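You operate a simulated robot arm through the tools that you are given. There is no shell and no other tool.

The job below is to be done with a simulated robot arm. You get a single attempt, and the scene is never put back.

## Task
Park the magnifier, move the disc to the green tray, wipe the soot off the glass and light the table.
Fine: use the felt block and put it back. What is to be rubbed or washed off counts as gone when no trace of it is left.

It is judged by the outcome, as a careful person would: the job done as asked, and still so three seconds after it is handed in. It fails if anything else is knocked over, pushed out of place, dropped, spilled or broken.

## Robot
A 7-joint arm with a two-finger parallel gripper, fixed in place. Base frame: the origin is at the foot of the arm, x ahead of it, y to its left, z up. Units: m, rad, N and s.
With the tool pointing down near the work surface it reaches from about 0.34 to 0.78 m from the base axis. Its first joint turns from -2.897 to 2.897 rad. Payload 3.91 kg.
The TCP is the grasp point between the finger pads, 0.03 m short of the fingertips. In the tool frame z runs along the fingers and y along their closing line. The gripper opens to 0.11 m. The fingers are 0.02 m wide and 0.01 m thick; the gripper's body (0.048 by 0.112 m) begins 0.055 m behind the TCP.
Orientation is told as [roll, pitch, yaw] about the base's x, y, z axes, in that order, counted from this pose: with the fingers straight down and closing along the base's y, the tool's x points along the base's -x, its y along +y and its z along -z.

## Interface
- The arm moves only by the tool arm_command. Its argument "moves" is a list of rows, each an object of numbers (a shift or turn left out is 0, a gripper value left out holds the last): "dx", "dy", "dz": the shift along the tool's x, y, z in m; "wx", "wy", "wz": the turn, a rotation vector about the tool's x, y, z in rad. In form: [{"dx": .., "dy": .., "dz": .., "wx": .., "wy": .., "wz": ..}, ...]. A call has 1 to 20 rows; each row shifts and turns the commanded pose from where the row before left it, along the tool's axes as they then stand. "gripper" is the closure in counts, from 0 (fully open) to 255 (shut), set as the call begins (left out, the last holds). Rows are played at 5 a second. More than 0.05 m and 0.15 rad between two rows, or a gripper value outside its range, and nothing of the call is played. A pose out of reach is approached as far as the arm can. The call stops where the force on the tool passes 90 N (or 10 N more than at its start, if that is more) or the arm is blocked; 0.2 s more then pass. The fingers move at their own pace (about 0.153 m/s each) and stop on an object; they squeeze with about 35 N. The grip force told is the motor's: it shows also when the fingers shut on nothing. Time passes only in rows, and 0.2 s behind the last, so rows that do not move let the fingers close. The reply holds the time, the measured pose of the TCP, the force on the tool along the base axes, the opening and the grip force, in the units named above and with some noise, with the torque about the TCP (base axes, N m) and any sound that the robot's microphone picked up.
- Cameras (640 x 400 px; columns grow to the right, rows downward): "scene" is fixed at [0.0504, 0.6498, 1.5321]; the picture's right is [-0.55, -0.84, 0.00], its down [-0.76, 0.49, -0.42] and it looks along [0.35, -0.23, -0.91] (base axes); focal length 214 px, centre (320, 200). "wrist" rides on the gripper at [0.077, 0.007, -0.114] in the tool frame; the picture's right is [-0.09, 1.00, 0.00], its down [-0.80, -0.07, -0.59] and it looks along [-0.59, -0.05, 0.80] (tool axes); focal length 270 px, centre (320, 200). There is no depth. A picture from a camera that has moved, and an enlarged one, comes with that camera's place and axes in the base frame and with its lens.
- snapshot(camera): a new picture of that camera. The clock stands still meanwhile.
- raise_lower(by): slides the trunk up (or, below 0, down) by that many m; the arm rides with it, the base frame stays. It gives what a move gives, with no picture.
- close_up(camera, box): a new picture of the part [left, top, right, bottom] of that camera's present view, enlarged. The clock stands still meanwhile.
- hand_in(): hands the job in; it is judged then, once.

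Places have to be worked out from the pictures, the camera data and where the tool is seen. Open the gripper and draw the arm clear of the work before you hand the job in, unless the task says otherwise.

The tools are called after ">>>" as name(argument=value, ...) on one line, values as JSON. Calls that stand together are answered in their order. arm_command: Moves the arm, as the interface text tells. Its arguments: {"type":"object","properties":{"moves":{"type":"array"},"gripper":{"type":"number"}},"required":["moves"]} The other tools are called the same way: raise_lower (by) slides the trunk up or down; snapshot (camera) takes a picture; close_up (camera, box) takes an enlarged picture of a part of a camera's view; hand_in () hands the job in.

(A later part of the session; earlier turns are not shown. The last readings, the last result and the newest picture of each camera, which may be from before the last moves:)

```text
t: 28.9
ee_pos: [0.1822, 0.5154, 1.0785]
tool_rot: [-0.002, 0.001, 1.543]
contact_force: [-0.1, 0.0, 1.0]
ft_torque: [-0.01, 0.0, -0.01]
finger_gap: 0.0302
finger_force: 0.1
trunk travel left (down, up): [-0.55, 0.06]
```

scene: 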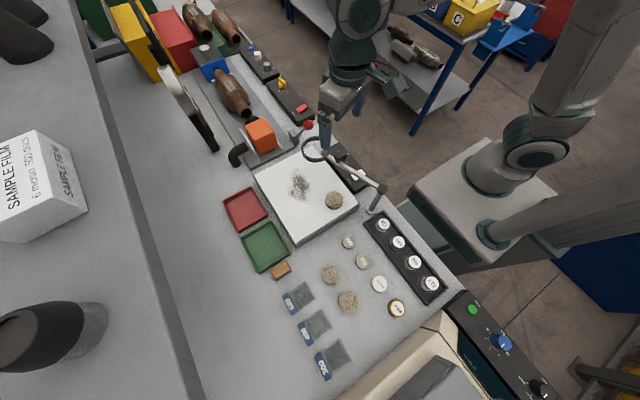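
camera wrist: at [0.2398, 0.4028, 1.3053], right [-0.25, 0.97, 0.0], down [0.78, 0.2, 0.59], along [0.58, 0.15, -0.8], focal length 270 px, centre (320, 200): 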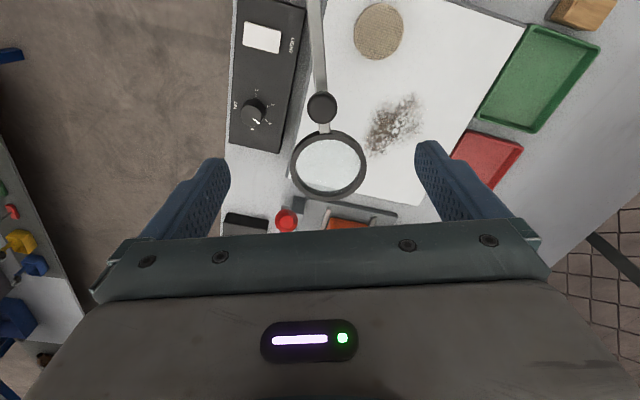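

Still free at θ≈88.7°. A few more fine steps, watching for the stop's force.

>>> arm_command(moves=[{"dy": 0.0028, "wz": -0.02}, {"dy": 0.0028, "wz": -0.02}, {}], gripper=185)

>>> close_up(camera="wrist", box=[160, 50, 480, 250])

>>> close_up(camera="scene", box=[250, 140, 450, 280])

```text
t: 29.7
ee_pos: [0.1771, 0.5149, 1.0787]
tool_rot: [-0.003, 0.0, 1.583]
contact_force: [1.3, 0.7, -0.3]
ft_torque: [0.04, 0.01, -0.01]
finger_gap: 0.0304
finger_force: 0.5
trunk travel left (down, up): [-0.55, 0.06]
```

```text
2.00 times, centred on (320, 150) of wrist
camera zoom: at [0.1719, 0.4386, 1.1931], right [-1.0, 0.08, 0.0], down [0.06, 0.8, 0.59], along [0.05, 0.59, -0.8], focal length 541 px, centre (320, 300)
```

zoom: 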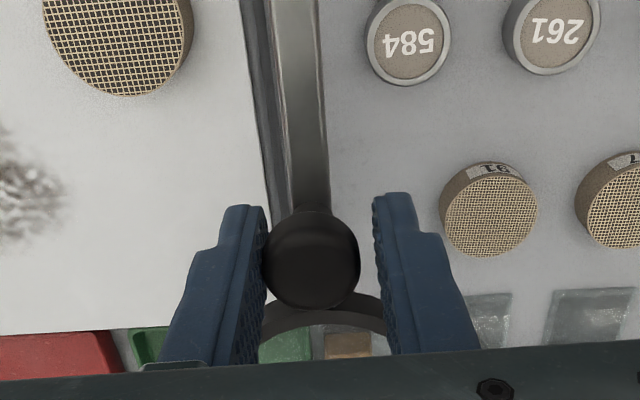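

```text
2.86 times, centred on (350, 210) of scene
camera zoom: at [0.0504, 0.6498, 1.5321], right [-0.55, -0.84, 0.0], down [-0.76, 0.49, -0.42], along [0.35, -0.23, -0.91], focal length 613 px, centre (234, 171)
```

zoom: 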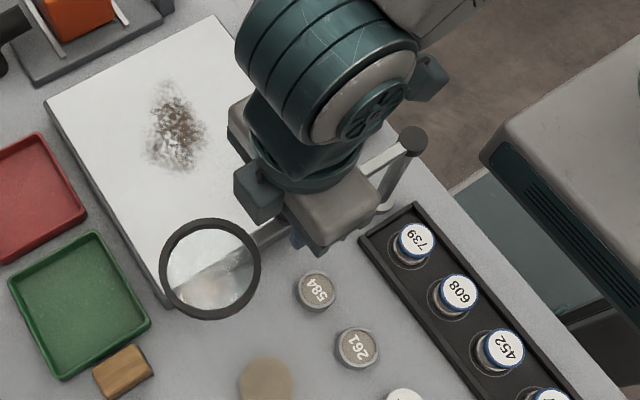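

Force is just rising (1.3 N): the bar is touching the stop. One more 2 mm nudge to be sure it's seated.

>>> arm_command(moves=[{"dy": 0.002}, {}], gripper=185)

```text
t: 30.3
ee_pos: [0.1752, 0.5147, 1.0783]
tool_rot: [0.0, 0.0, 1.579]
contact_force: [2.5, 1.5, 0.3]
ft_torque: [0.04, -0.03, 0.03]
finger_gap: 0.0315
finger_force: 1.4
trunk travel left (down, up): [-0.55, 0.06]
```

It's on the stop (fingers being eased apart at 2.5 N). I'll back off slightly, open, and lift straight up.

>>> arm_command(moves=[{"dy": -0.004}, {}], gripper=185)

>>> arm_command(moves=[{}, {}, {}, {"dz": -0.02}, {"dz": -0.03}, {"dz": -0.04}, {"dz": -0.04}], gripper=0)

>>> snapshot(camera="wrist")

>>> close_up(camera="scene", box=[230, 130, 430, 270])

```text
t: 30.9
ee_pos: [0.1785, 0.5141, 1.0784]
tool_rot: [-0.002, -0.001, 1.583]
contact_force: [-0.3, -0.3, 0.7]
ft_torque: [-0.03, -0.01, -0.03]
finger_gap: 0.0304
finger_force: 0.1
trunk travel left (down, up): [-0.55, 0.06]
```

```text
t: 32.5
ee_pos: [0.1778, 0.5147, 1.2097]
tool_rot: [-0.002, 0.0, 1.584]
contact_force: [0.5, -0.1, 0.1]
ft_torque: [-0.02, 0.01, -0.02]
finger_gap: 0.1101
finger_force: 0.0
trunk travel left (down, up): [-0.55, 0.06]
```

```text
taken
camera wrist: at [0.1736, 0.4381, 1.3239], right [-1.0, 0.08, 0.0], down [0.06, 0.8, 0.59], along [0.05, 0.59, -0.8], focal length 270 px, centre (320, 200)
```

wrist: 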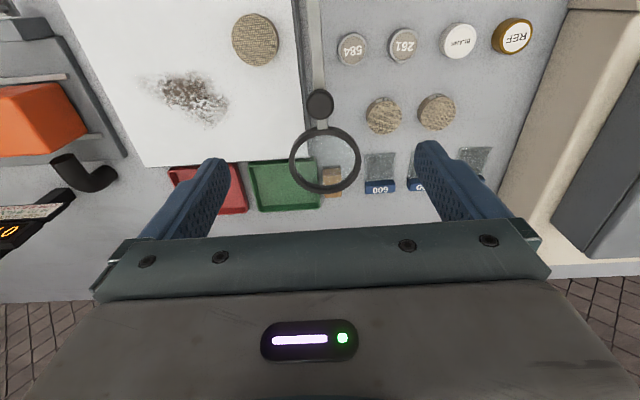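

```text
2.86 times, centred on (330, 200) of scene
camera zoom: at [0.0504, 0.6498, 1.5321], right [-0.55, -0.84, 0.0], down [-0.76, 0.49, -0.42], along [0.35, -0.23, -0.91], focal length 613 px, centre (291, 200)
```

zoom: 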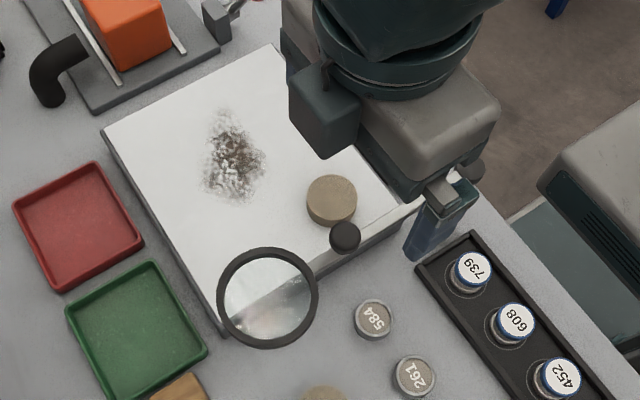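

Magnifier is parked against its stop, lens off the glass. Now I need precise measurements of the felt block, tray, disc and soot; I'll zoom in on the current views.

>>> close_up(camera="wrist", box=[240, 80, 400, 220])

>>> close_up(camera="wrist", box=[60, 0, 320, 170])

>>> close_up(camera="scene", box=[240, 210, 320, 290])

```text
2.86 times, centred on (320, 150) of wrist
camera zoom: at [0.1736, 0.4381, 1.3239], right [-1.0, 0.08, 0.0], down [0.06, 0.8, 0.59], along [0.05, 0.59, -0.8], focal length 772 px, centre (320, 343)
```

zoom: 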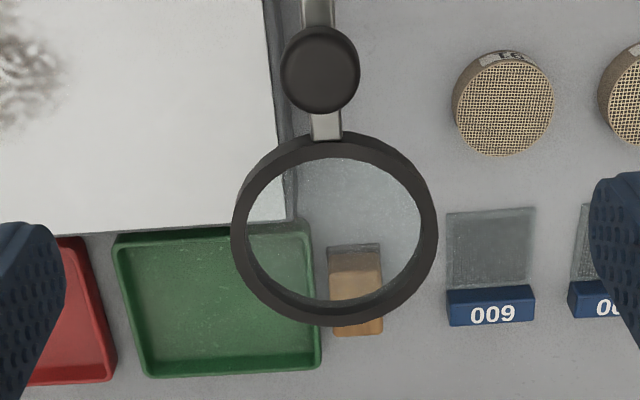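

```text
2.35 times, centred on (190, 85) of wrist
camera zoom: at [0.1736, 0.4381, 1.3239], right [-1.0, 0.08, 0.0], down [0.06, 0.8, 0.59], along [0.05, 0.59, -0.8], focal length 636 px, centre (626, 471)
```

zoom: 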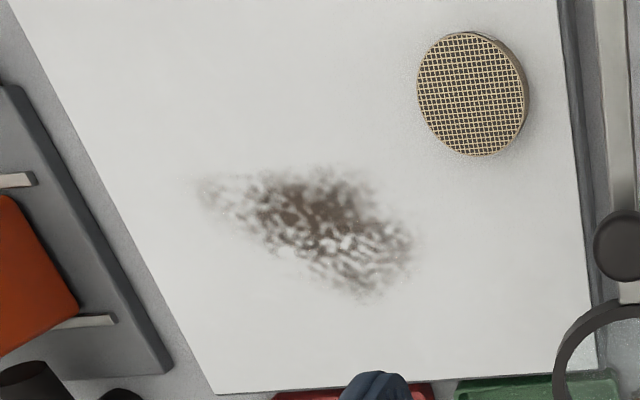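

```text
5.00 times, centred on (280, 250) of scene
camera zoom: at [0.0504, 0.6498, 1.5321], right [-0.55, -0.84, 0.0], down [-0.76, 0.49, -0.42], along [0.35, -0.23, -0.91], focal length 1072 px, centre (520, -50)
```

zoom: 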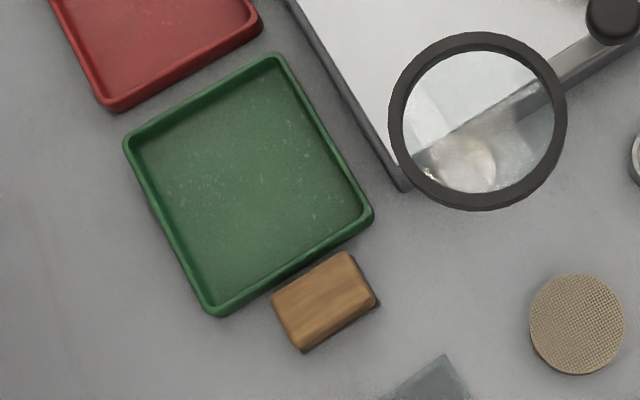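

Measurements: disc centre ≈(0.2555, 0.468) on the glass (Ø≈0.053); soot spans x≈0.305–0.43, y≈0.49–0.58; green tray centre ≈(0.256, 0.704); felt block centre ≈(0.170, 0.698), top z≈0.93. Next the disc: I keep yaw ≈90° (fingers along x, camera away from the parked bar) and move above it for a check.

>>> arm_command(moves=[{"dx": 0.016, "dy": -0.0257}, {"dx": 0.016, "dy": -0.0257}, {"dx": 0.0157, "dy": -0.0257}, {"dz": 0.04}, {"dz": 0.04}, {"dz": 0.04}, {"dz": 0.03}], gripper=0)

>>> snapshot(camera="wrist")

>>> close_up(camera="scene", box=[280, 140, 400, 240])

```text
t: 34.1
ee_pos: [0.2568, 0.4676, 1.0589]
tool_rot: [0.0, 0.001, 1.581]
contact_force: [0.1, -0.5, 0.3]
ft_torque: [0.01, 0.01, -0.02]
finger_gap: 0.11
finger_force: 0.0
trunk travel left (down, up): [-0.55, 0.06]
```

```text
taken
camera wrist: at [0.252, 0.3919, 1.1726], right [-1.0, 0.08, 0.0], down [0.06, 0.8, 0.59], along [0.05, 0.59, -0.8], focal length 270 px, centre (320, 200)
```

wrist: 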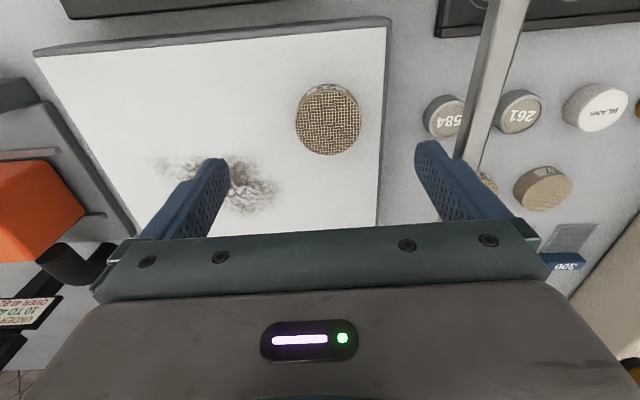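

```text
4.00 times, centred on (340, 190) of scene
camera zoom: at [0.0504, 0.6498, 1.5321], right [-0.55, -0.84, 0.0], down [-0.76, 0.49, -0.42], along [0.35, -0.23, -0.91], focal length 858 px, centre (240, 240)
```

zoom: 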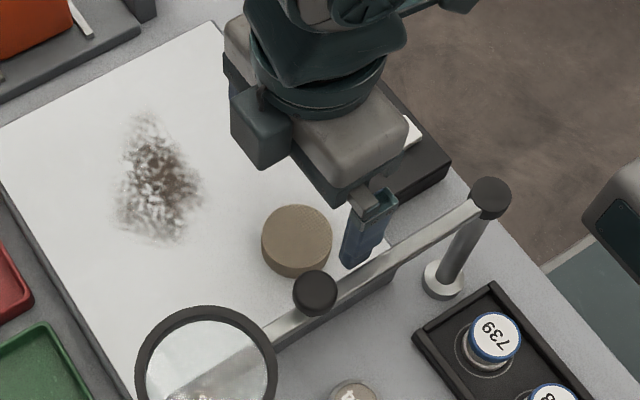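

The disc is ~5 mm toward −x of the TCP. I'll shift, narrow the opening to ~7.5 cm, and descend to TCP z≈0.975 (fingertips ~0.945), then check.

>>> arm_command(moves=[{"dx": -0.0015, "dy": 0.0045}, {"dz": 0.03}, {"dz": 0.03}, {"dz": 0.015}, {"dz": 0.008}, {}], gripper=81)

>>> close_up(camera="wrist", box=[160, 50, 480, 250])

>>> close_up(camera="scene", box=[300, 150, 390, 225])

```text
t: 35.5
ee_pos: [0.2507, 0.469, 0.9811]
tool_rot: [-0.006, -0.007, 1.582]
contact_force: [0.4, 1.1, 47.0]
ft_torque: [-0.41, 1.86, 0.1]
finger_gap: 0.0742
finger_force: 0.0
trunk travel left (down, up): [-0.55, 0.06]
```

```text
2.00 times, centred on (320, 150) of wrist
camera zoom: at [0.2466, 0.3916, 1.0939], right [-1.0, 0.08, 0.0], down [0.06, 0.8, 0.6], along [0.05, 0.6, -0.8], focal length 541 px, centre (320, 300)
```

zoom: 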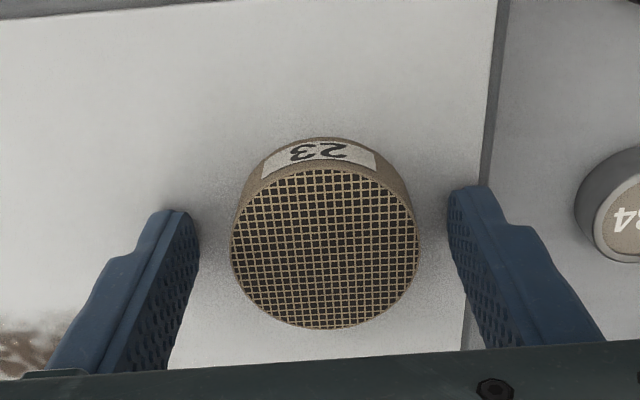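

```text
5.33 times, centred on (345, 188) of scene
camera zoom: at [0.0504, 0.6498, 1.5321], right [-0.55, -0.84, 0.0], down [-0.76, 0.49, -0.42], along [0.35, -0.23, -0.91], focal length 1144 px, centre (187, 267)
```

zoom: 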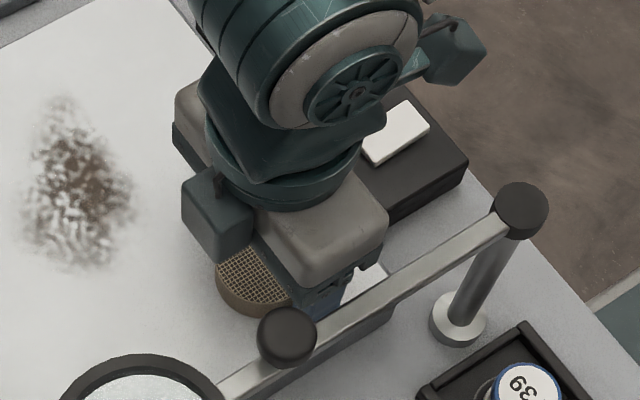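

The fingertips are already on the light table at z≈0.951 (47 N) – higher than I estimated. I'll immediately ease up.

>>> arm_command(moves=[{"dz": -0.008}, {}], gripper=81)

>>> close_up(camera="wrist", box=[160, 50, 480, 250])

```text
t: 36.1
ee_pos: [0.2521, 0.4682, 0.9806]
tool_rot: [-0.001, 0.004, 1.582]
contact_force: [-0.1, 0.5, 0.0]
ft_torque: [-0.04, 0.01, 0.0]
finger_gap: 0.075
finger_force: 0.1
trunk travel left (down, up): [-0.55, 0.06]
```

```text
2.00 times, centred on (320, 150) of wrist
camera zoom: at [0.2477, 0.3924, 1.0963], right [-1.0, 0.08, 0.0], down [0.06, 0.8, 0.59], along [0.05, 0.59, -0.81], focal length 541 px, centre (320, 300)
```

zoom: 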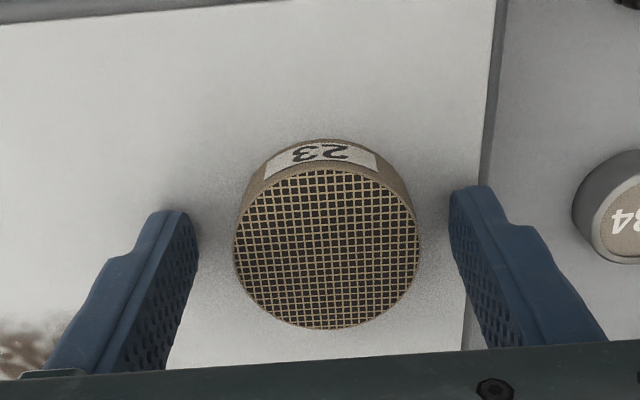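

Force is gone. I'll read the pose again at rest to pin down the surface height.

>>> arm_command(moves=[{}, {}], gripper=81)

```text
t: 36.7
ee_pos: [0.2527, 0.4689, 0.9843]
tool_rot: [-0.003, 0.001, 1.584]
contact_force: [-0.4, -0.3, 0.1]
ft_torque: [0.02, 0.02, 0.0]
finger_gap: 0.0753
finger_force: 0.2
trunk travel left (down, up): [-0.55, 0.06]
```

At rest TCP z = 0.984 (tips 0.954, ~3 mm above the glass), disc centred between the fingers. Closing on the disc with a moderate grip.

>>> arm_command(moves=[{}, {}, {}, {}], gripper=185)

>>> close_up(camera="wrist", box=[160, 50, 480, 250])

```text
t: 37.7
ee_pos: [0.2512, 0.4697, 0.9843]
tool_rot: [-0.002, -0.001, 1.582]
contact_force: [0.8, -0.3, -0.6]
ft_torque: [0.01, 0.01, -0.02]
finger_gap: 0.0492
finger_force: 35.4
trunk travel left (down, up): [-0.55, 0.06]
```

```text
2.00 times, centred on (320, 150) of wrist
camera zoom: at [0.2475, 0.3931, 1.098], right [-1.0, 0.08, 0.0], down [0.06, 0.8, 0.59], along [0.05, 0.59, -0.8], focal length 541 px, centre (320, 300)
```

zoom: 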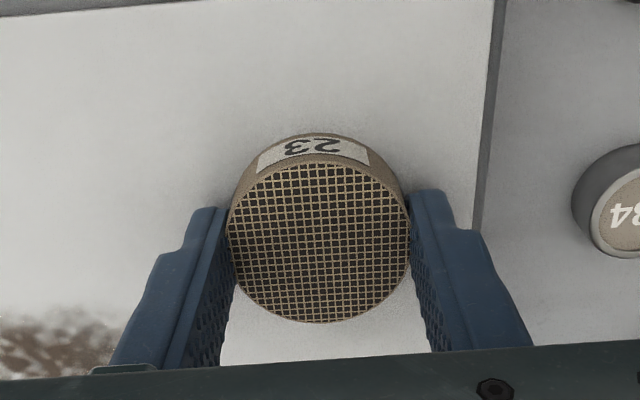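

Disc gripped (Ø 0.049 m). Lifting straight up to clear the parked magnifier, then carrying it over the green tray.

>>> arm_command(moves=[{"dz": -0.02}, {"dz": -0.04}, {"dz": -0.04}, {"dz": -0.04}, {"dz": -0.02}], gripper=185)

>>> arm_command(moves=[{"dx": -0.0336, "dy": -0.0018}, {"dx": -0.0336, "dy": -0.0018}, {"dx": -0.0336, "dy": -0.0018}, {"dx": -0.0336, "dy": -0.0018}, {"dx": -0.0336, "dy": -0.0018}, {"dx": -0.0336, "dy": -0.0018}, {"dx": -0.0334, "dy": -0.0018}, {}], gripper=185)

>>> snapshot(camera="wrist")

>>> snapshot(camera="scene")

```text
t: 38.9
ee_pos: [0.2508, 0.4703, 1.1439]
tool_rot: [-0.002, 0.0, 1.583]
contact_force: [0.3, -0.2, -0.2]
ft_torque: [-0.01, -0.01, 0.0]
finger_gap: 0.049
finger_force: 34.7
trunk travel left (down, up): [-0.55, 0.06]
```

```text
t: 40.7
ee_pos: [0.2534, 0.6689, 1.1339]
tool_rot: [-0.002, 0.002, 1.583]
contact_force: [-0.9, -0.1, -0.2]
ft_torque: [0.01, -0.04, -0.06]
finger_gap: 0.0491
finger_force: 35.5
out of reach, approached as far as the arm can: row 6, 7
trunk travel left (down, up): [-0.55, 0.06]
```

```text
taken
camera wrist: at [0.2495, 0.5927, 1.2483], right [-1.0, 0.08, 0.0], down [0.06, 0.8, 0.59], along [0.05, 0.59, -0.81], focal length 270 px, centre (320, 200)
```

wrist: 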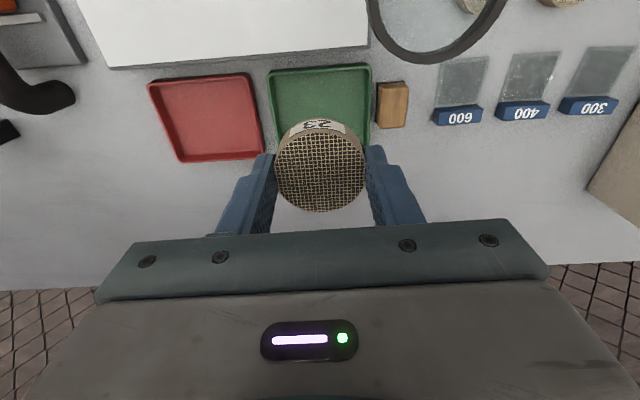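

```text
taken
```

scene: 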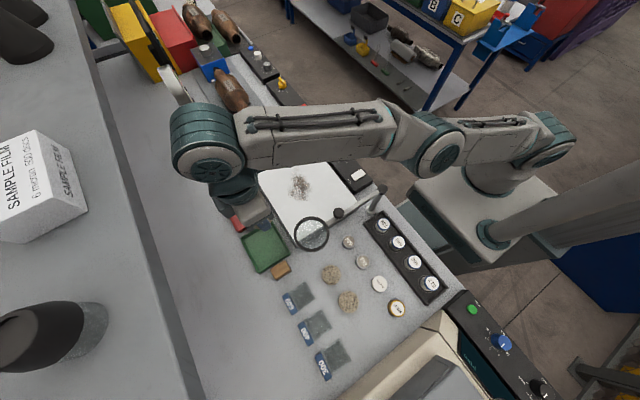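

The arm is at its reach limit at this height (y=0.669 rather than 0.704). The reach should grow lower down; I'll yaw a little so the wrist camera stays clear of the lens, and descend partway.

>>> arm_command(moves=[{"wz": -0.14}, {"wz": -0.14}, {"dz": 0.03}, {"dz": 0.03}, {}], gripper=185)

```text
t: 41.9
ee_pos: [0.2555, 0.6695, 1.0747]
tool_rot: [-0.004, -0.001, 1.863]
contact_force: [-0.1, -0.1, -0.1]
ft_torque: [0.04, -0.01, 0.04]
finger_gap: 0.0492
finger_force: 34.7
trunk travel left (down, up): [-0.55, 0.06]
```

Now it follows fully. Moving the remaining distance over the tray centre at this height.

>>> arm_command(moves=[{"dx": -0.0105, "dy": -0.0056}, {"dx": -0.0105, "dy": -0.0056}, {"dx": -0.0105, "dy": -0.0056}, {}], gripper=185)

>>> snapshot(camera="wrist")

>>> close_up(camera="scene", box=[210, 170, 350, 290])

```text
t: 42.9
ee_pos: [0.2543, 0.6857, 1.0694]
tool_rot: [-0.002, 0.0, 1.862]
contact_force: [-0.3, -0.4, -0.2]
ft_torque: [0.0, 0.01, -0.01]
finger_gap: 0.0489
finger_force: 34.5
out of reach, approached as far as the arm can: row 2, 3
trunk travel left (down, up): [-0.55, 0.06]
```

```text
taken
camera wrist: at [0.2716, 0.6103, 1.1849], right [-0.98, -0.2, 0.0], down [-0.16, 0.79, 0.59], along [-0.12, 0.58, -0.8], focal length 270 px, centre (320, 200)
```

wrist: 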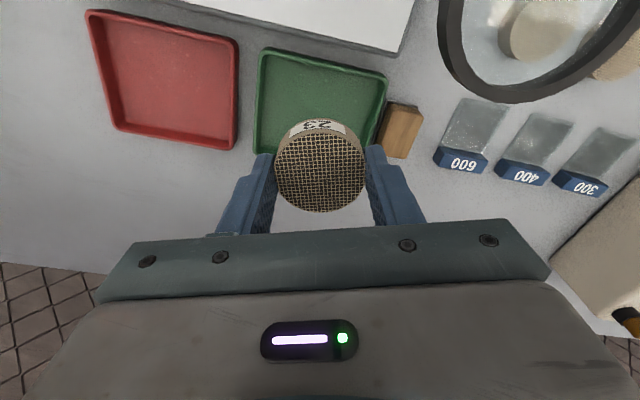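

```text
3.33 times, centred on (280, 230) of scene
camera zoom: at [0.0504, 0.6498, 1.5321], right [-0.55, -0.84, 0.0], down [-0.76, 0.49, -0.42], along [0.35, -0.23, -0.91], focal length 715 px, centre (453, 100)
```

zoom: 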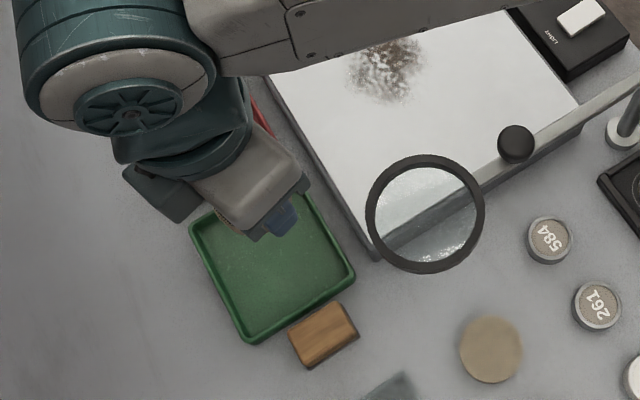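

Reach grows as I go down. The tray rim (z≈0.915) spans x 0.197–0.3145, y 0.655–0.753. I'll descend to TCP z≈0.99 (disc still above the rim), then extend further in y.

>>> arm_command(moves=[{"dz": 0.03}, {"dz": 0.03}, {"dz": 0.02}, {"dx": -0.009, "dy": -0.003}, {"dx": -0.009, "dy": -0.003}, {}], gripper=185)

>>> snapshot(camera="wrist")

```text
t: 44.3
ee_pos: [0.2553, 0.7017, 0.9898]
tool_rot: [-0.002, 0.001, 1.862]
contact_force: [-0.4, 0.3, -0.8]
ft_torque: [-0.02, 0.01, -0.04]
finger_gap: 0.0487
finger_force: 34.9
trunk travel left (down, up): [-0.55, 0.06]
```

```text
taken
camera wrist: at [0.272, 0.6267, 1.1044], right [-0.98, -0.2, 0.0], down [-0.16, 0.79, 0.59], along [-0.12, 0.58, -0.8], focal length 270 px, centre (320, 200)
```

wrist: 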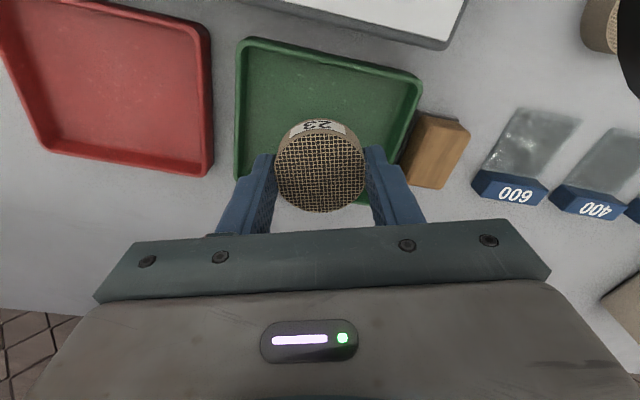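

Over the tray centre. Descending to just above the tray floor, then in small steps until contact is felt.

>>> arm_command(moves=[{"dz": 0.01}, {"dz": 0.01}, {"dz": 0.01}, {"dz": 0.006}, {}], gripper=185)

>>> arm_command(moves=[{"dz": 0.002}, {"dz": 0.002}, {}], gripper=185)

>>> close_up(camera="wrist", box=[200, 20, 480, 230])

```text
t: 45.5
ee_pos: [0.2563, 0.7052, 0.9545]
tool_rot: [-0.003, -0.001, 1.862]
contact_force: [-0.2, 0.2, 0.4]
ft_torque: [0.0, -0.04, -0.02]
finger_gap: 0.0487
finger_force: 35.0
trunk travel left (down, up): [-0.55, 0.06]
```

```text
t: 46.3
ee_pos: [0.2563, 0.7045, 0.9501]
tool_rot: [0.0, -0.001, 1.862]
contact_force: [-0.3, -0.1, -0.8]
ft_torque: [0.02, -0.01, -0.03]
finger_gap: 0.0492
finger_force: 34.9
trunk travel left (down, up): [-0.55, 0.06]
```

```text
1.90 times, centred on (340, 125) of wrist
camera zoom: at [0.2726, 0.629, 1.0651], right [-0.98, -0.2, 0.0], down [-0.16, 0.79, 0.59], along [-0.12, 0.58, -0.8], focal length 515 px, centre (282, 343)
```

zoom: 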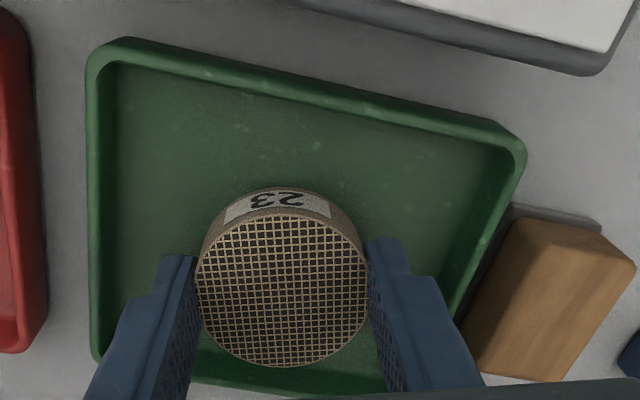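

Centred in the tray, no contact yet. Continuing down in 2 mm steps.

>>> arm_command(moves=[{"dz": 0.002}, {"dz": 0.002}, {"dz": 0.002}, {}], gripper=185)

>>> arm_command(moves=[{"dz": 0.002}, {"dz": 0.002}, {}], gripper=185)

```text
t: 47.3
ee_pos: [0.256, 0.704, 0.9446]
tool_rot: [-0.001, 0.0, 1.863]
contact_force: [-0.1, 0.6, 0.6]
ft_torque: [0.03, 0.04, -0.02]
finger_gap: 0.0488
finger_force: 34.7
trunk travel left (down, up): [-0.55, 0.06]
```

```text
t: 48.1
ee_pos: [0.2542, 0.705, 0.9395]
tool_rot: [-0.002, -0.001, 1.862]
contact_force: [0.5, 0.0, 0.3]
ft_torque: [-0.02, 0.01, 0.01]
finger_gap: 0.0488
finger_force: 34.6
trunk travel left (down, up): [-0.55, 0.06]
```

Still free at 0.940. Two more careful millimetre steps at a time.

>>> arm_command(moves=[{"dz": 0.0015}, {"dz": 0.0015}, {}], gripper=185)

>>> close_up(camera="wrist", box=[200, 20, 480, 230])

```text
t: 48.9
ee_pos: [0.2557, 0.7054, 0.9385]
tool_rot: [-0.002, 0.0, 1.863]
contact_force: [0.5, -0.3, -0.3]
ft_torque: [-0.02, 0.01, 0.02]
finger_gap: 0.0493
finger_force: 35.7
trunk travel left (down, up): [-0.55, 0.06]
```

```text
1.90 times, centred on (340, 125) of wrist
camera zoom: at [0.2728, 0.629, 1.052], right [-0.98, -0.2, 0.0], down [-0.16, 0.79, 0.59], along [-0.12, 0.58, -0.8], focal length 515 px, centre (282, 343)
```

zoom: 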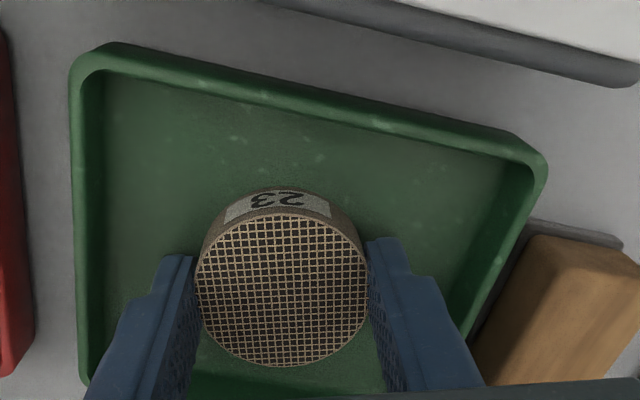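

No contact yet; continuing down gently.

>>> arm_command(moves=[{"dz": 0.0015}, {"dz": 0.0015}, {}], gripper=185)

>>> arm_command(moves=[{"dz": 0.0015}, {}], gripper=185)

```text
t: 49.7
ee_pos: [0.2565, 0.704, 0.9378]
tool_rot: [-0.003, -0.003, 1.863]
contact_force: [1.3, 3.0, 14.9]
ft_torque: [0.03, 0.05, 0.0]
finger_gap: 0.049
finger_force: 35.1
trunk travel left (down, up): [-0.55, 0.06]
```

```text
t: 50.3
ee_pos: [0.2564, 0.7041, 0.9353]
tool_rot: [-0.002, -0.003, 1.861]
contact_force: [2.9, 4.2, 25.7]
ft_torque: [0.12, 0.09, -0.04]
finger_gap: 0.0496
finger_force: 35.1
trunk travel left (down, up): [-0.55, 0.06]
```

Contact at TCP z≈0.9365 — the disc is on the tray floor. Ease off 2 mm, then open just enough and rise.

>>> arm_command(moves=[{"dz": -0.002}, {}], gripper=185)

>>> arm_command(moves=[{}, {}, {}], gripper=102)

>>> close_up(camera="wrist", box=[200, 20, 480, 230])

```text
t: 50.9
ee_pos: [0.256, 0.7036, 0.9352]
tool_rot: [-0.001, 0.004, 1.862]
contact_force: [3.0, 2.4, 14.2]
ft_torque: [0.2, 0.0, -0.04]
finger_gap: 0.0493
finger_force: 35.2
trunk travel left (down, up): [-0.55, 0.06]
```

```text
t: 51.7
ee_pos: [0.2553, 0.7039, 0.9348]
tool_rot: [-0.001, 0.002, 1.862]
contact_force: [-0.2, 0.0, 0.7]
ft_torque: [-0.01, -0.02, 0.01]
finger_gap: 0.0661
finger_force: 0.0
trunk travel left (down, up): [-0.55, 0.06]
```

```text
1.90 times, centred on (340, 125) of wrist
camera zoom: at [0.2729, 0.6292, 1.0486], right [-0.98, -0.2, 0.0], down [-0.16, 0.79, 0.59], along [-0.12, 0.58, -0.81], focal length 515 px, centre (282, 343)
```

zoom: 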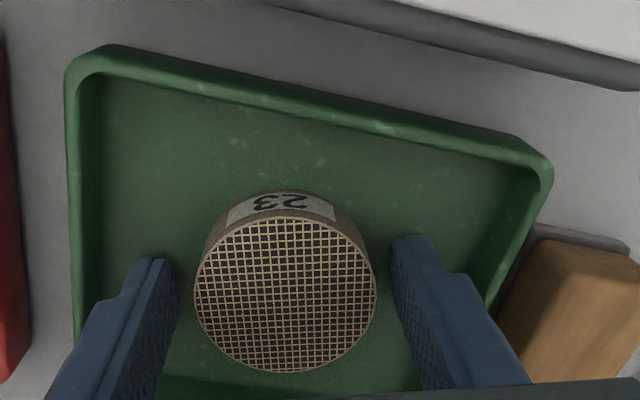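

The disc sits in the green tray and the fingers are clear. I'll rise, draw back slightly to stay in reach, and turn the yaw to 0 for grasping the felt block along its long (y) side.

>>> arm_command(moves=[{"dz": -0.01}, {"dz": -0.02}, {"dz": -0.02}, {"dx": 0.0055, "dy": 0.0027, "dz": -0.0225}, {"dx": 0.0055, "dy": 0.0027, "dz": -0.0225}, {}], gripper=102)

>>> arm_command(moves=[{"wz": 0.133}, {"wz": 0.133}, {"wz": 0.133}, {"wz": 0.133}, {"wz": 0.133}, {"wz": 0.133}, {"wz": 0.133}, {"wz": 0.133}, {"wz": 0.133}, {"wz": 0.133}, {"wz": 0.133}, {"wz": 0.133}, {"wz": 0.133}, {"wz": 0.133}, {}], gripper=0)

>>> snapshot(camera="wrist")

>>> close_up(camera="scene", box=[210, 170, 350, 290])

```text
t: 53.1
ee_pos: [0.2518, 0.6922, 1.031]
tool_rot: [-0.002, 0.0, 1.863]
contact_force: [0.4, -0.1, 0.6]
ft_torque: [0.01, -0.03, -0.02]
finger_gap: 0.0662
finger_force: 0.1
trunk travel left (down, up): [-0.55, 0.06]
```

```text
t: 56.3
ee_pos: [0.2543, 0.6913, 1.0311]
tool_rot: [0.0, -0.001, -0.002]
contact_force: [-1.1, -0.2, 1.0]
ft_torque: [0.0, 0.01, 0.01]
finger_gap: 0.1098
finger_force: 0.0
trunk travel left (down, up): [-0.55, 0.06]
```

```text
taken
camera wrist: at [0.1778, 0.6994, 1.1446], right [0.09, 1.0, 0.0], down [0.8, -0.07, 0.6], along [0.59, -0.05, -0.8], focal length 270 px, centre (320, 200)
```

wrist: 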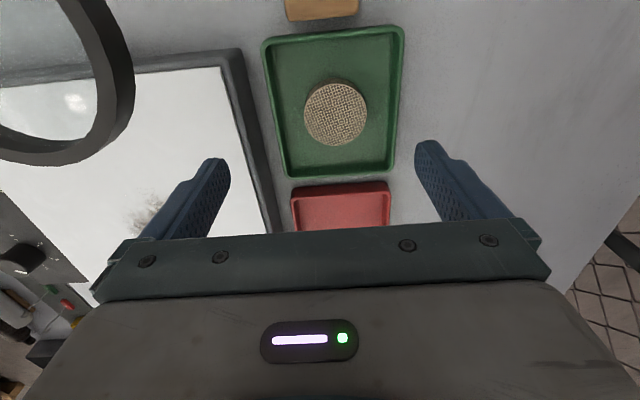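

```text
3.33 times, centred on (280, 230) of scene
camera zoom: at [0.0504, 0.6498, 1.5321], right [-0.55, -0.84, 0.0], down [-0.76, 0.49, -0.42], along [0.35, -0.23, -0.91], focal length 715 px, centre (453, 100)
```

zoom: 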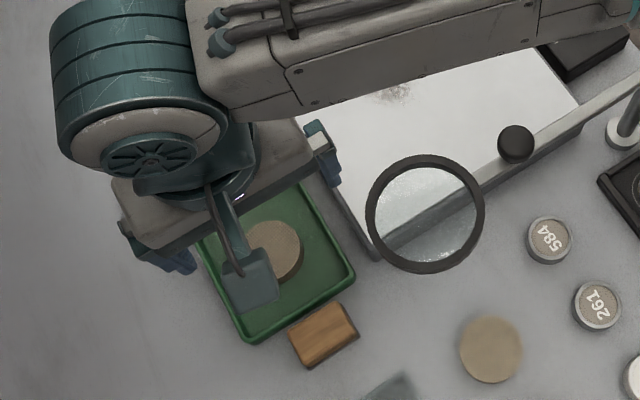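

Disc is resting in the green tray, and yaw is 0. Now moving above the felt block with a slight +y offset to keep the gripper body clear of the parked lens.

>>> arm_command(moves=[{"dx": 0.0275, "dy": 0.007}, {"dx": 0.0275, "dy": 0.007}, {"dx": 0.0275, "dy": 0.0065}, {}], gripper=0)

>>> snapshot(camera="wrist")

>>> close_up(camera="wrist", box=[160, 50, 480, 250])

>>> close_up(camera="scene", box=[230, 190, 350, 290])

```text
t: 57.3
ee_pos: [0.1712, 0.7116, 1.029]
tool_rot: [0.0, -0.002, 0.0]
contact_force: [-0.6, 1.2, -0.1]
ft_torque: [-0.02, 0.03, -0.01]
finger_gap: 0.1104
finger_force: 0.1
trunk travel left (down, up): [-0.55, 0.06]
```

```text
taken
camera wrist: at [0.0953, 0.7195, 1.1435], right [0.09, 1.0, 0.0], down [0.8, -0.07, 0.6], along [0.59, -0.05, -0.8], focal length 270 px, centre (320, 200)
```

wrist: 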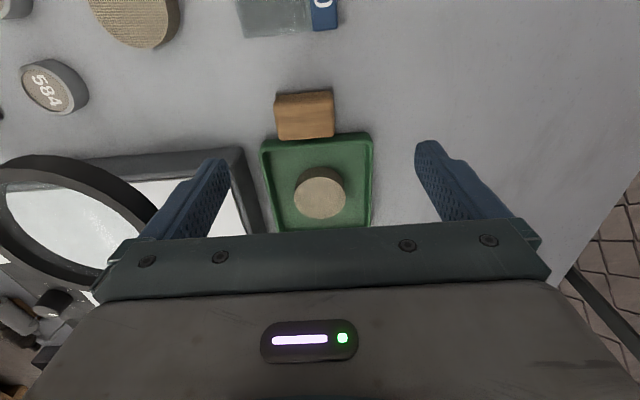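

```text
2.00 times, centred on (320, 150) of wrist
camera zoom: at [0.0953, 0.7195, 1.1435], right [0.09, 1.0, 0.0], down [0.8, -0.07, 0.6], along [0.59, -0.05, -0.8], focal length 541 px, centre (320, 300)
```

zoom: 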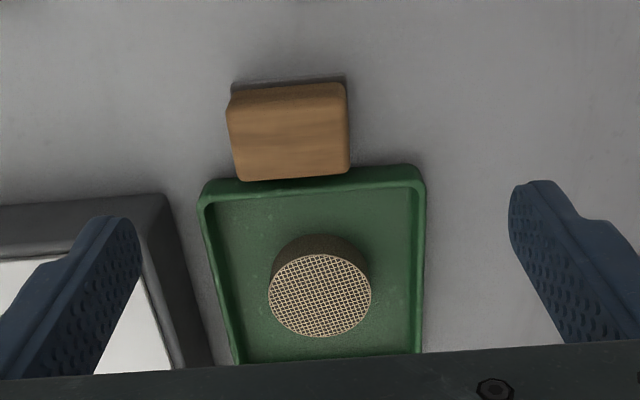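

```text
4.00 times, centred on (290, 240) of scene
camera zoom: at [0.0504, 0.6498, 1.5321], right [-0.55, -0.84, 0.0], down [-0.76, 0.49, -0.42], along [0.35, -0.23, -0.91], focal length 858 px, centre (440, 40)
```

zoom: 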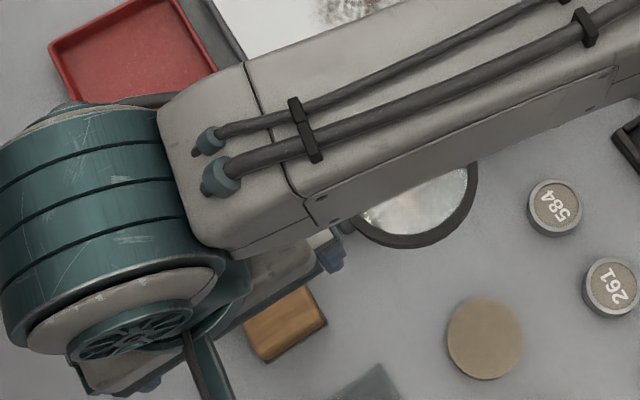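

The felt block is at ≈(0.169, 0.700), about 0.036×0.049 m, long side along y. I'll descend with the fingers straddling it in y to TCP z≈0.945, TCP y≈0.708 for lens clearance.

>>> arm_command(moves=[{"dx": 0.002, "dy": -0.0036}, {"dz": 0.025}, {"dz": 0.025}, {"dz": 0.02}, {"dz": 0.01}, {}], gripper=0)

>>> close_up(camera="wrist", box=[160, 50, 480, 250])

>>> close_up(camera="scene", box=[230, 190, 350, 290])

```text
t: 58.7
ee_pos: [0.1687, 0.7091, 0.949]
tool_rot: [-0.001, -0.003, -0.001]
contact_force: [-0.4, -0.1, -0.2]
ft_torque: [-0.02, 0.0, 0.01]
finger_gap: 0.1099
finger_force: 0.0
trunk travel left (down, up): [-0.55, 0.06]
```

```text
2.00 times, centred on (320, 150) of wrist
camera zoom: at [0.0934, 0.7158, 1.064], right [0.09, 1.0, 0.0], down [0.8, -0.07, 0.6], along [0.59, -0.05, -0.8], focal length 541 px, centre (320, 300)
```

zoom: 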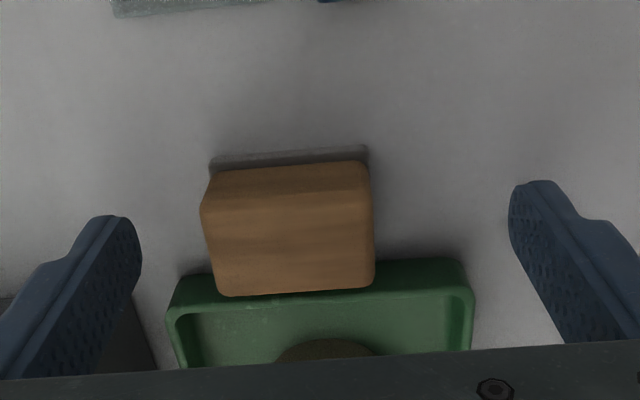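

```text
4.00 times, centred on (290, 240) of scene
camera zoom: at [0.0504, 0.6498, 1.5321], right [-0.55, -0.84, 0.0], down [-0.76, 0.49, -0.42], along [0.35, -0.23, -0.91], focal length 858 px, centre (440, 40)
```

zoom: 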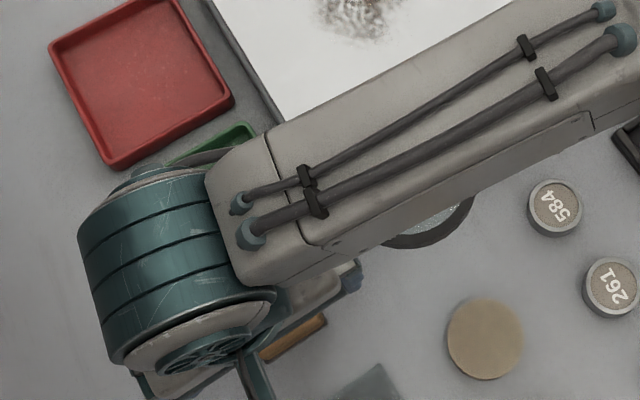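

Fingers straddle the block, aligned in x. Lower 4 mm more and close.

>>> arm_command(moves=[{"dz": 0.004}, {}], gripper=60)

>>> arm_command(moves=[{}, {}, {}, {}, {}], gripper=200)

>>> close_up(camera="wrist", box=[160, 50, 480, 250])

```text
t: 59.3
ee_pos: [0.1679, 0.7097, 0.9464]
tool_rot: [0.002, -0.001, 0.001]
contact_force: [-0.1, 0.2, -1.1]
ft_torque: [-0.03, -0.02, 0.02]
finger_gap: 0.0842
finger_force: 0.0
trunk travel left (down, up): [-0.55, 0.06]
```

```text
t: 60.5
ee_pos: [0.1691, 0.7086, 0.9458]
tool_rot: [-0.001, -0.002, 0.0]
contact_force: [1.0, 0.8, 0.4]
ft_torque: [0.02, -0.04, 0.03]
finger_gap: 0.0467
finger_force: 34.6
trunk travel left (down, up): [-0.55, 0.06]
```

```text
2.00 times, centred on (320, 150) of wrist
camera zoom: at [0.0935, 0.716, 1.0605], right [0.09, 1.0, 0.0], down [0.8, -0.07, 0.6], along [0.59, -0.05, -0.8], focal length 541 px, centre (320, 300)
```

zoom: 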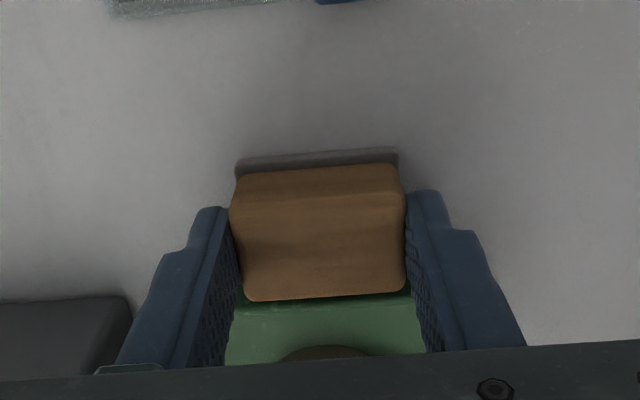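

Felt block gripped (46.7 mm). Note its pick-up pose: TCP (0.169, 0.709, 0.9455), original block centre ≈(0.169, 0.700). Lifting and travelling around the parked lens to the glass.

>>> arm_command(moves=[{"dz": -0.015}, {"dz": -0.03}, {"dz": -0.04}, {"dx": -0.027, "dy": -0.008}, {"dx": -0.027, "dy": -0.008}, {"dx": -0.027, "dy": -0.008}, {"dx": -0.025, "dy": -0.0175}, {"dx": -0.025, "dy": -0.0175}, {"dx": -0.015, "dy": -0.03}, {"dx": -0.015, "dy": -0.03}, {"dx": -0.015, "dy": -0.03}, {"dx": -0.015, "dy": -0.03}, {}], gripper=200)

>>> snapshot(camera="wrist")

>>> snapshot(camera="scene")

```text
t: 63.3
ee_pos: [0.3588, 0.531, 1.0314]
tool_rot: [0.0, 0.0, 0.002]
contact_force: [-0.9, -0.2, 0.1]
ft_torque: [-0.02, -0.01, 0.01]
finger_gap: 0.0467
finger_force: 35.1
trunk travel left (down, up): [-0.55, 0.06]
```

```text
taken
camera wrist: at [0.2836, 0.5378, 1.1452], right [0.09, 1.0, 0.0], down [0.8, -0.07, 0.6], along [0.59, -0.05, -0.8], focal length 270 px, centre (320, 200)
```

wrist: 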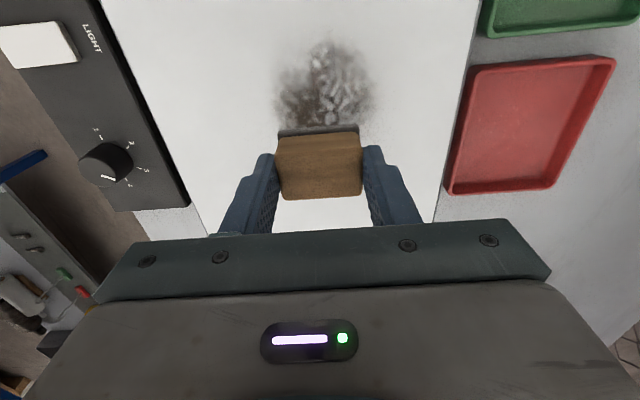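

```text
taken
```

scene: 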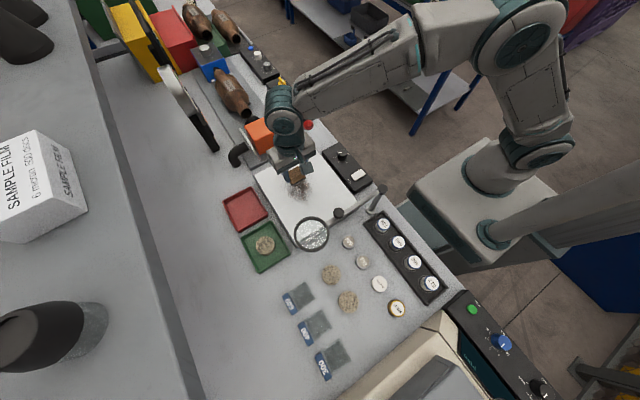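

Holding the felt over the soot (soot x≈0.30–0.42, y≈0.495–0.575). Expecting glass contact at TCP z≈0.996; descending carefully.

>>> arm_command(moves=[{"dz": 0.014}, {"dz": 0.012}, {}], gripper=200)

>>> arm_command(moves=[{"dz": 0.002}, {"dz": 0.002}, {}], gripper=200)

>>> arm_command(moves=[{"dz": 0.0015}, {"dz": 0.0015}, {}], gripper=200)

```text
t: 64.1
ee_pos: [0.3588, 0.5305, 1.004]
tool_rot: [0.001, -0.001, -0.002]
contact_force: [0.2, 0.2, -0.2]
ft_torque: [-0.02, -0.06, -0.04]
finger_gap: 0.0468
finger_force: 34.9
trunk travel left (down, up): [-0.55, 0.06]
```

```text
t: 64.9
ee_pos: [0.3597, 0.5302, 1.0025]
tool_rot: [0.001, -0.001, 0.001]
contact_force: [-0.5, 0.1, -0.8]
ft_torque: [0.02, 0.03, 0.0]
finger_gap: 0.0466
finger_force: 34.5
trunk travel left (down, up): [-0.55, 0.06]
```

```text
t: 65.7
ee_pos: [0.3607, 0.5314, 0.9986]
tool_rot: [0.0, -0.001, -0.002]
contact_force: [-0.1, 0.6, -0.4]
ft_torque: [0.01, -0.01, -0.02]
finger_gap: 0.0469
finger_force: 35.1
trunk travel left (down, up): [-0.55, 0.06]
```

No contact at 0.9985 yet; continuing with small steps.

>>> arm_command(moves=[{"dz": 0.001}, {"dz": 0.001}, {}], gripper=200)

>>> arm_command(moves=[{"dz": 0.001}, {}], gripper=200)

```text
t: 66.5
ee_pos: [0.3605, 0.5306, 0.9956]
tool_rot: [0.0, -0.002, 0.0]
contact_force: [0.6, 0.1, 1.2]
ft_torque: [-0.02, 0.01, 0.0]
finger_gap: 0.0468
finger_force: 34.9
trunk travel left (down, up): [-0.55, 0.06]
```

```text
t: 67.1
ee_pos: [0.3613, 0.5307, 0.9956]
tool_rot: [0.002, -0.001, -0.001]
contact_force: [0.2, 1.2, 5.1]
ft_torque: [-0.07, -0.03, 0.01]
finger_gap: 0.0469
finger_force: 35.3
trunk travel left (down, up): [-0.55, 0.06]
```

Contact: 5 N on the glass. I'll press slightly more and do a first back-and-forth stroke along x through the middle of the soot.

>>> arm_command(moves=[{"dz": 0.0007}, {"dx": 0.016}, {"dx": 0.016}, {"dx": 0.016}, {"dx": 0.016}, {"dx": -0.016}, {"dx": -0.016}, {"dx": -0.016}, {"dx": -0.016}, {"dx": -0.016}, {"dx": -0.016}, {"dx": -0.016}, {"dx": -0.016}], gripper=200)

>>> snapshot(camera="wrist")

>>> close_up(camera="scene", box=[240, 140, 380, 250])

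```text
t: 69.9
ee_pos: [0.4242, 0.5279, 0.9956]
tool_rot: [0.002, -0.002, 0.002]
contact_force: [-4.3, 0.3, 17.4]
ft_torque: [-0.03, 0.19, -0.04]
finger_gap: 0.047
finger_force: 35.0
trunk travel left (down, up): [-0.55, 0.06]
```

```text
taken
camera wrist: at [0.3478, 0.5358, 1.1099], right [0.09, 1.0, 0.0], down [0.8, -0.07, 0.6], along [0.59, -0.05, -0.8], focal length 270 px, centre (320, 200)
```

wrist: 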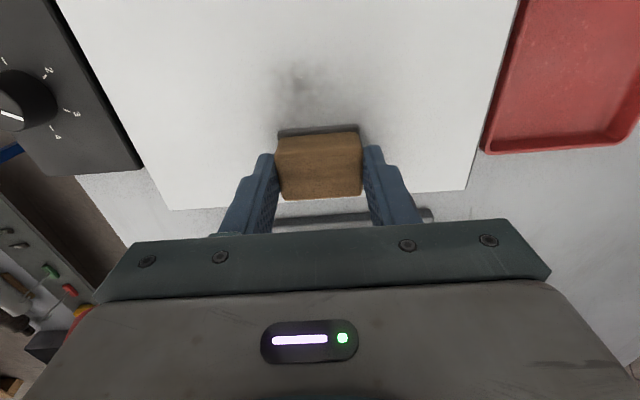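

```text
3.64 times, centred on (310, 195) of scene
camera zoom: at [0.0504, 0.6498, 1.5321], right [-0.55, -0.84, 0.0], down [-0.76, 0.49, -0.42], along [0.35, -0.23, -0.91], focal length 780 px, centre (356, 218)
```

zoom: 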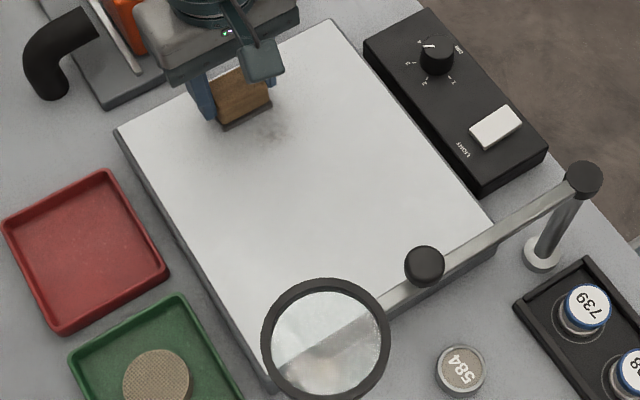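

Very effective: most of the soot is already gone under ~17 N, with faint residue left. Continuing with overlapping strokes at y≈0.53, then 0.503.

>>> arm_command(moves=[{"dx": 0.016}, {"dx": 0.016}, {"dx": 0.016}, {"dx": 0.016}, {"dx": 0.016}, {"dx": 0.016}, {"dx": 0.016}, {"dx": 0.016}, {"dy": -0.0125}, {"dy": -0.0125}, {"dx": -0.016}, {"dx": -0.016}, {"dx": -0.016}, {"dx": -0.016}, {"dx": -0.016}, {"dx": -0.016}, {"dx": -0.016}, {"dx": -0.016}], gripper=200)

>>> arm_command(moves=[{"dx": 0.016}, {"dx": 0.016}, {"dx": 0.016}, {"dx": 0.016}, {"dx": 0.016}, {"dx": 0.016}, {"dx": 0.016}, {"dx": 0.016}, {"dy": 0.014}, {"dy": 0.014}, {"dy": 0.014}, {"dy": 0.013}], gripper=200)

>>> arm_command(moves=[{"dx": -0.016}, {"dx": -0.016}, {"dx": -0.016}, {"dx": -0.016}, {"dx": -0.016}, {"dx": -0.016}, {"dx": -0.016}, {"dx": -0.016}, {"dx": 0.016}, {"dx": 0.016}, {"dx": 0.016}, {"dx": 0.016}, {"dx": 0.016}, {"dx": 0.016}, {"dx": 0.016}, {"dx": 0.016}], gripper=200)

>>> snapshot(camera="wrist")

>>> close_up(camera="scene", box=[240, 140, 380, 250])

```text
t: 73.7
ee_pos: [0.4233, 0.5037, 0.9955]
tool_rot: [-0.001, -0.002, 0.001]
contact_force: [-1.2, 0.3, 8.2]
ft_torque: [0.01, 0.03, 0.01]
finger_gap: 0.047
finger_force: 34.8
trunk travel left (down, up): [-0.55, 0.06]
```

```text
t: 76.3
ee_pos: [0.2952, 0.56, 0.9951]
tool_rot: [0.001, -0.003, 0.001]
contact_force: [-0.2, -3.4, 10.1]
ft_torque: [-0.11, 0.02, 0.02]
finger_gap: 0.0468
finger_force: 34.8
trunk travel left (down, up): [-0.55, 0.06]
```

```text
t: 79.7
ee_pos: [0.2953, 0.5593, 0.9949]
tool_rot: [0.0, -0.002, 0.002]
contact_force: [0.2, 0.2, 6.4]
ft_torque: [-0.03, -0.02, 0.02]
finger_gap: 0.0466
finger_force: 35.4
trunk travel left (down, up): [-0.55, 0.06]
```

```text
taken
camera wrist: at [0.2195, 0.5671, 1.1094], right [0.09, 1.0, 0.0], down [0.8, -0.07, 0.6], along [0.59, -0.05, -0.8], focal length 270 px, centre (320, 200)
```

wrist: 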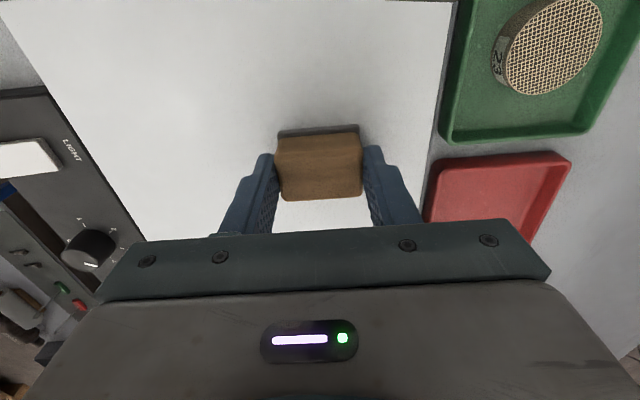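

```text
3.64 times, centred on (310, 195) of scene
camera zoom: at [0.0504, 0.6498, 1.5321], right [-0.55, -0.84, 0.0], down [-0.76, 0.49, -0.42], along [0.35, -0.23, -0.91], focal length 780 px, centre (356, 218)
```

zoom: 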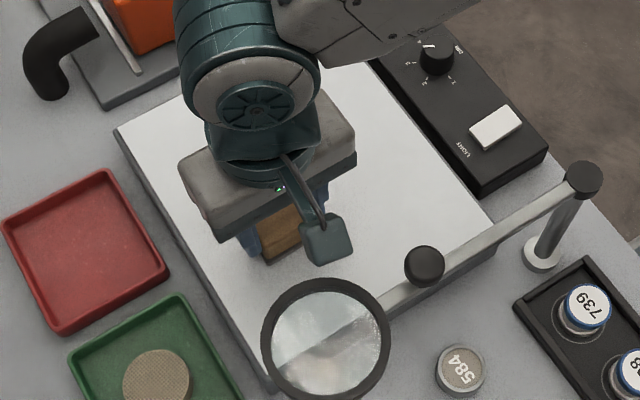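

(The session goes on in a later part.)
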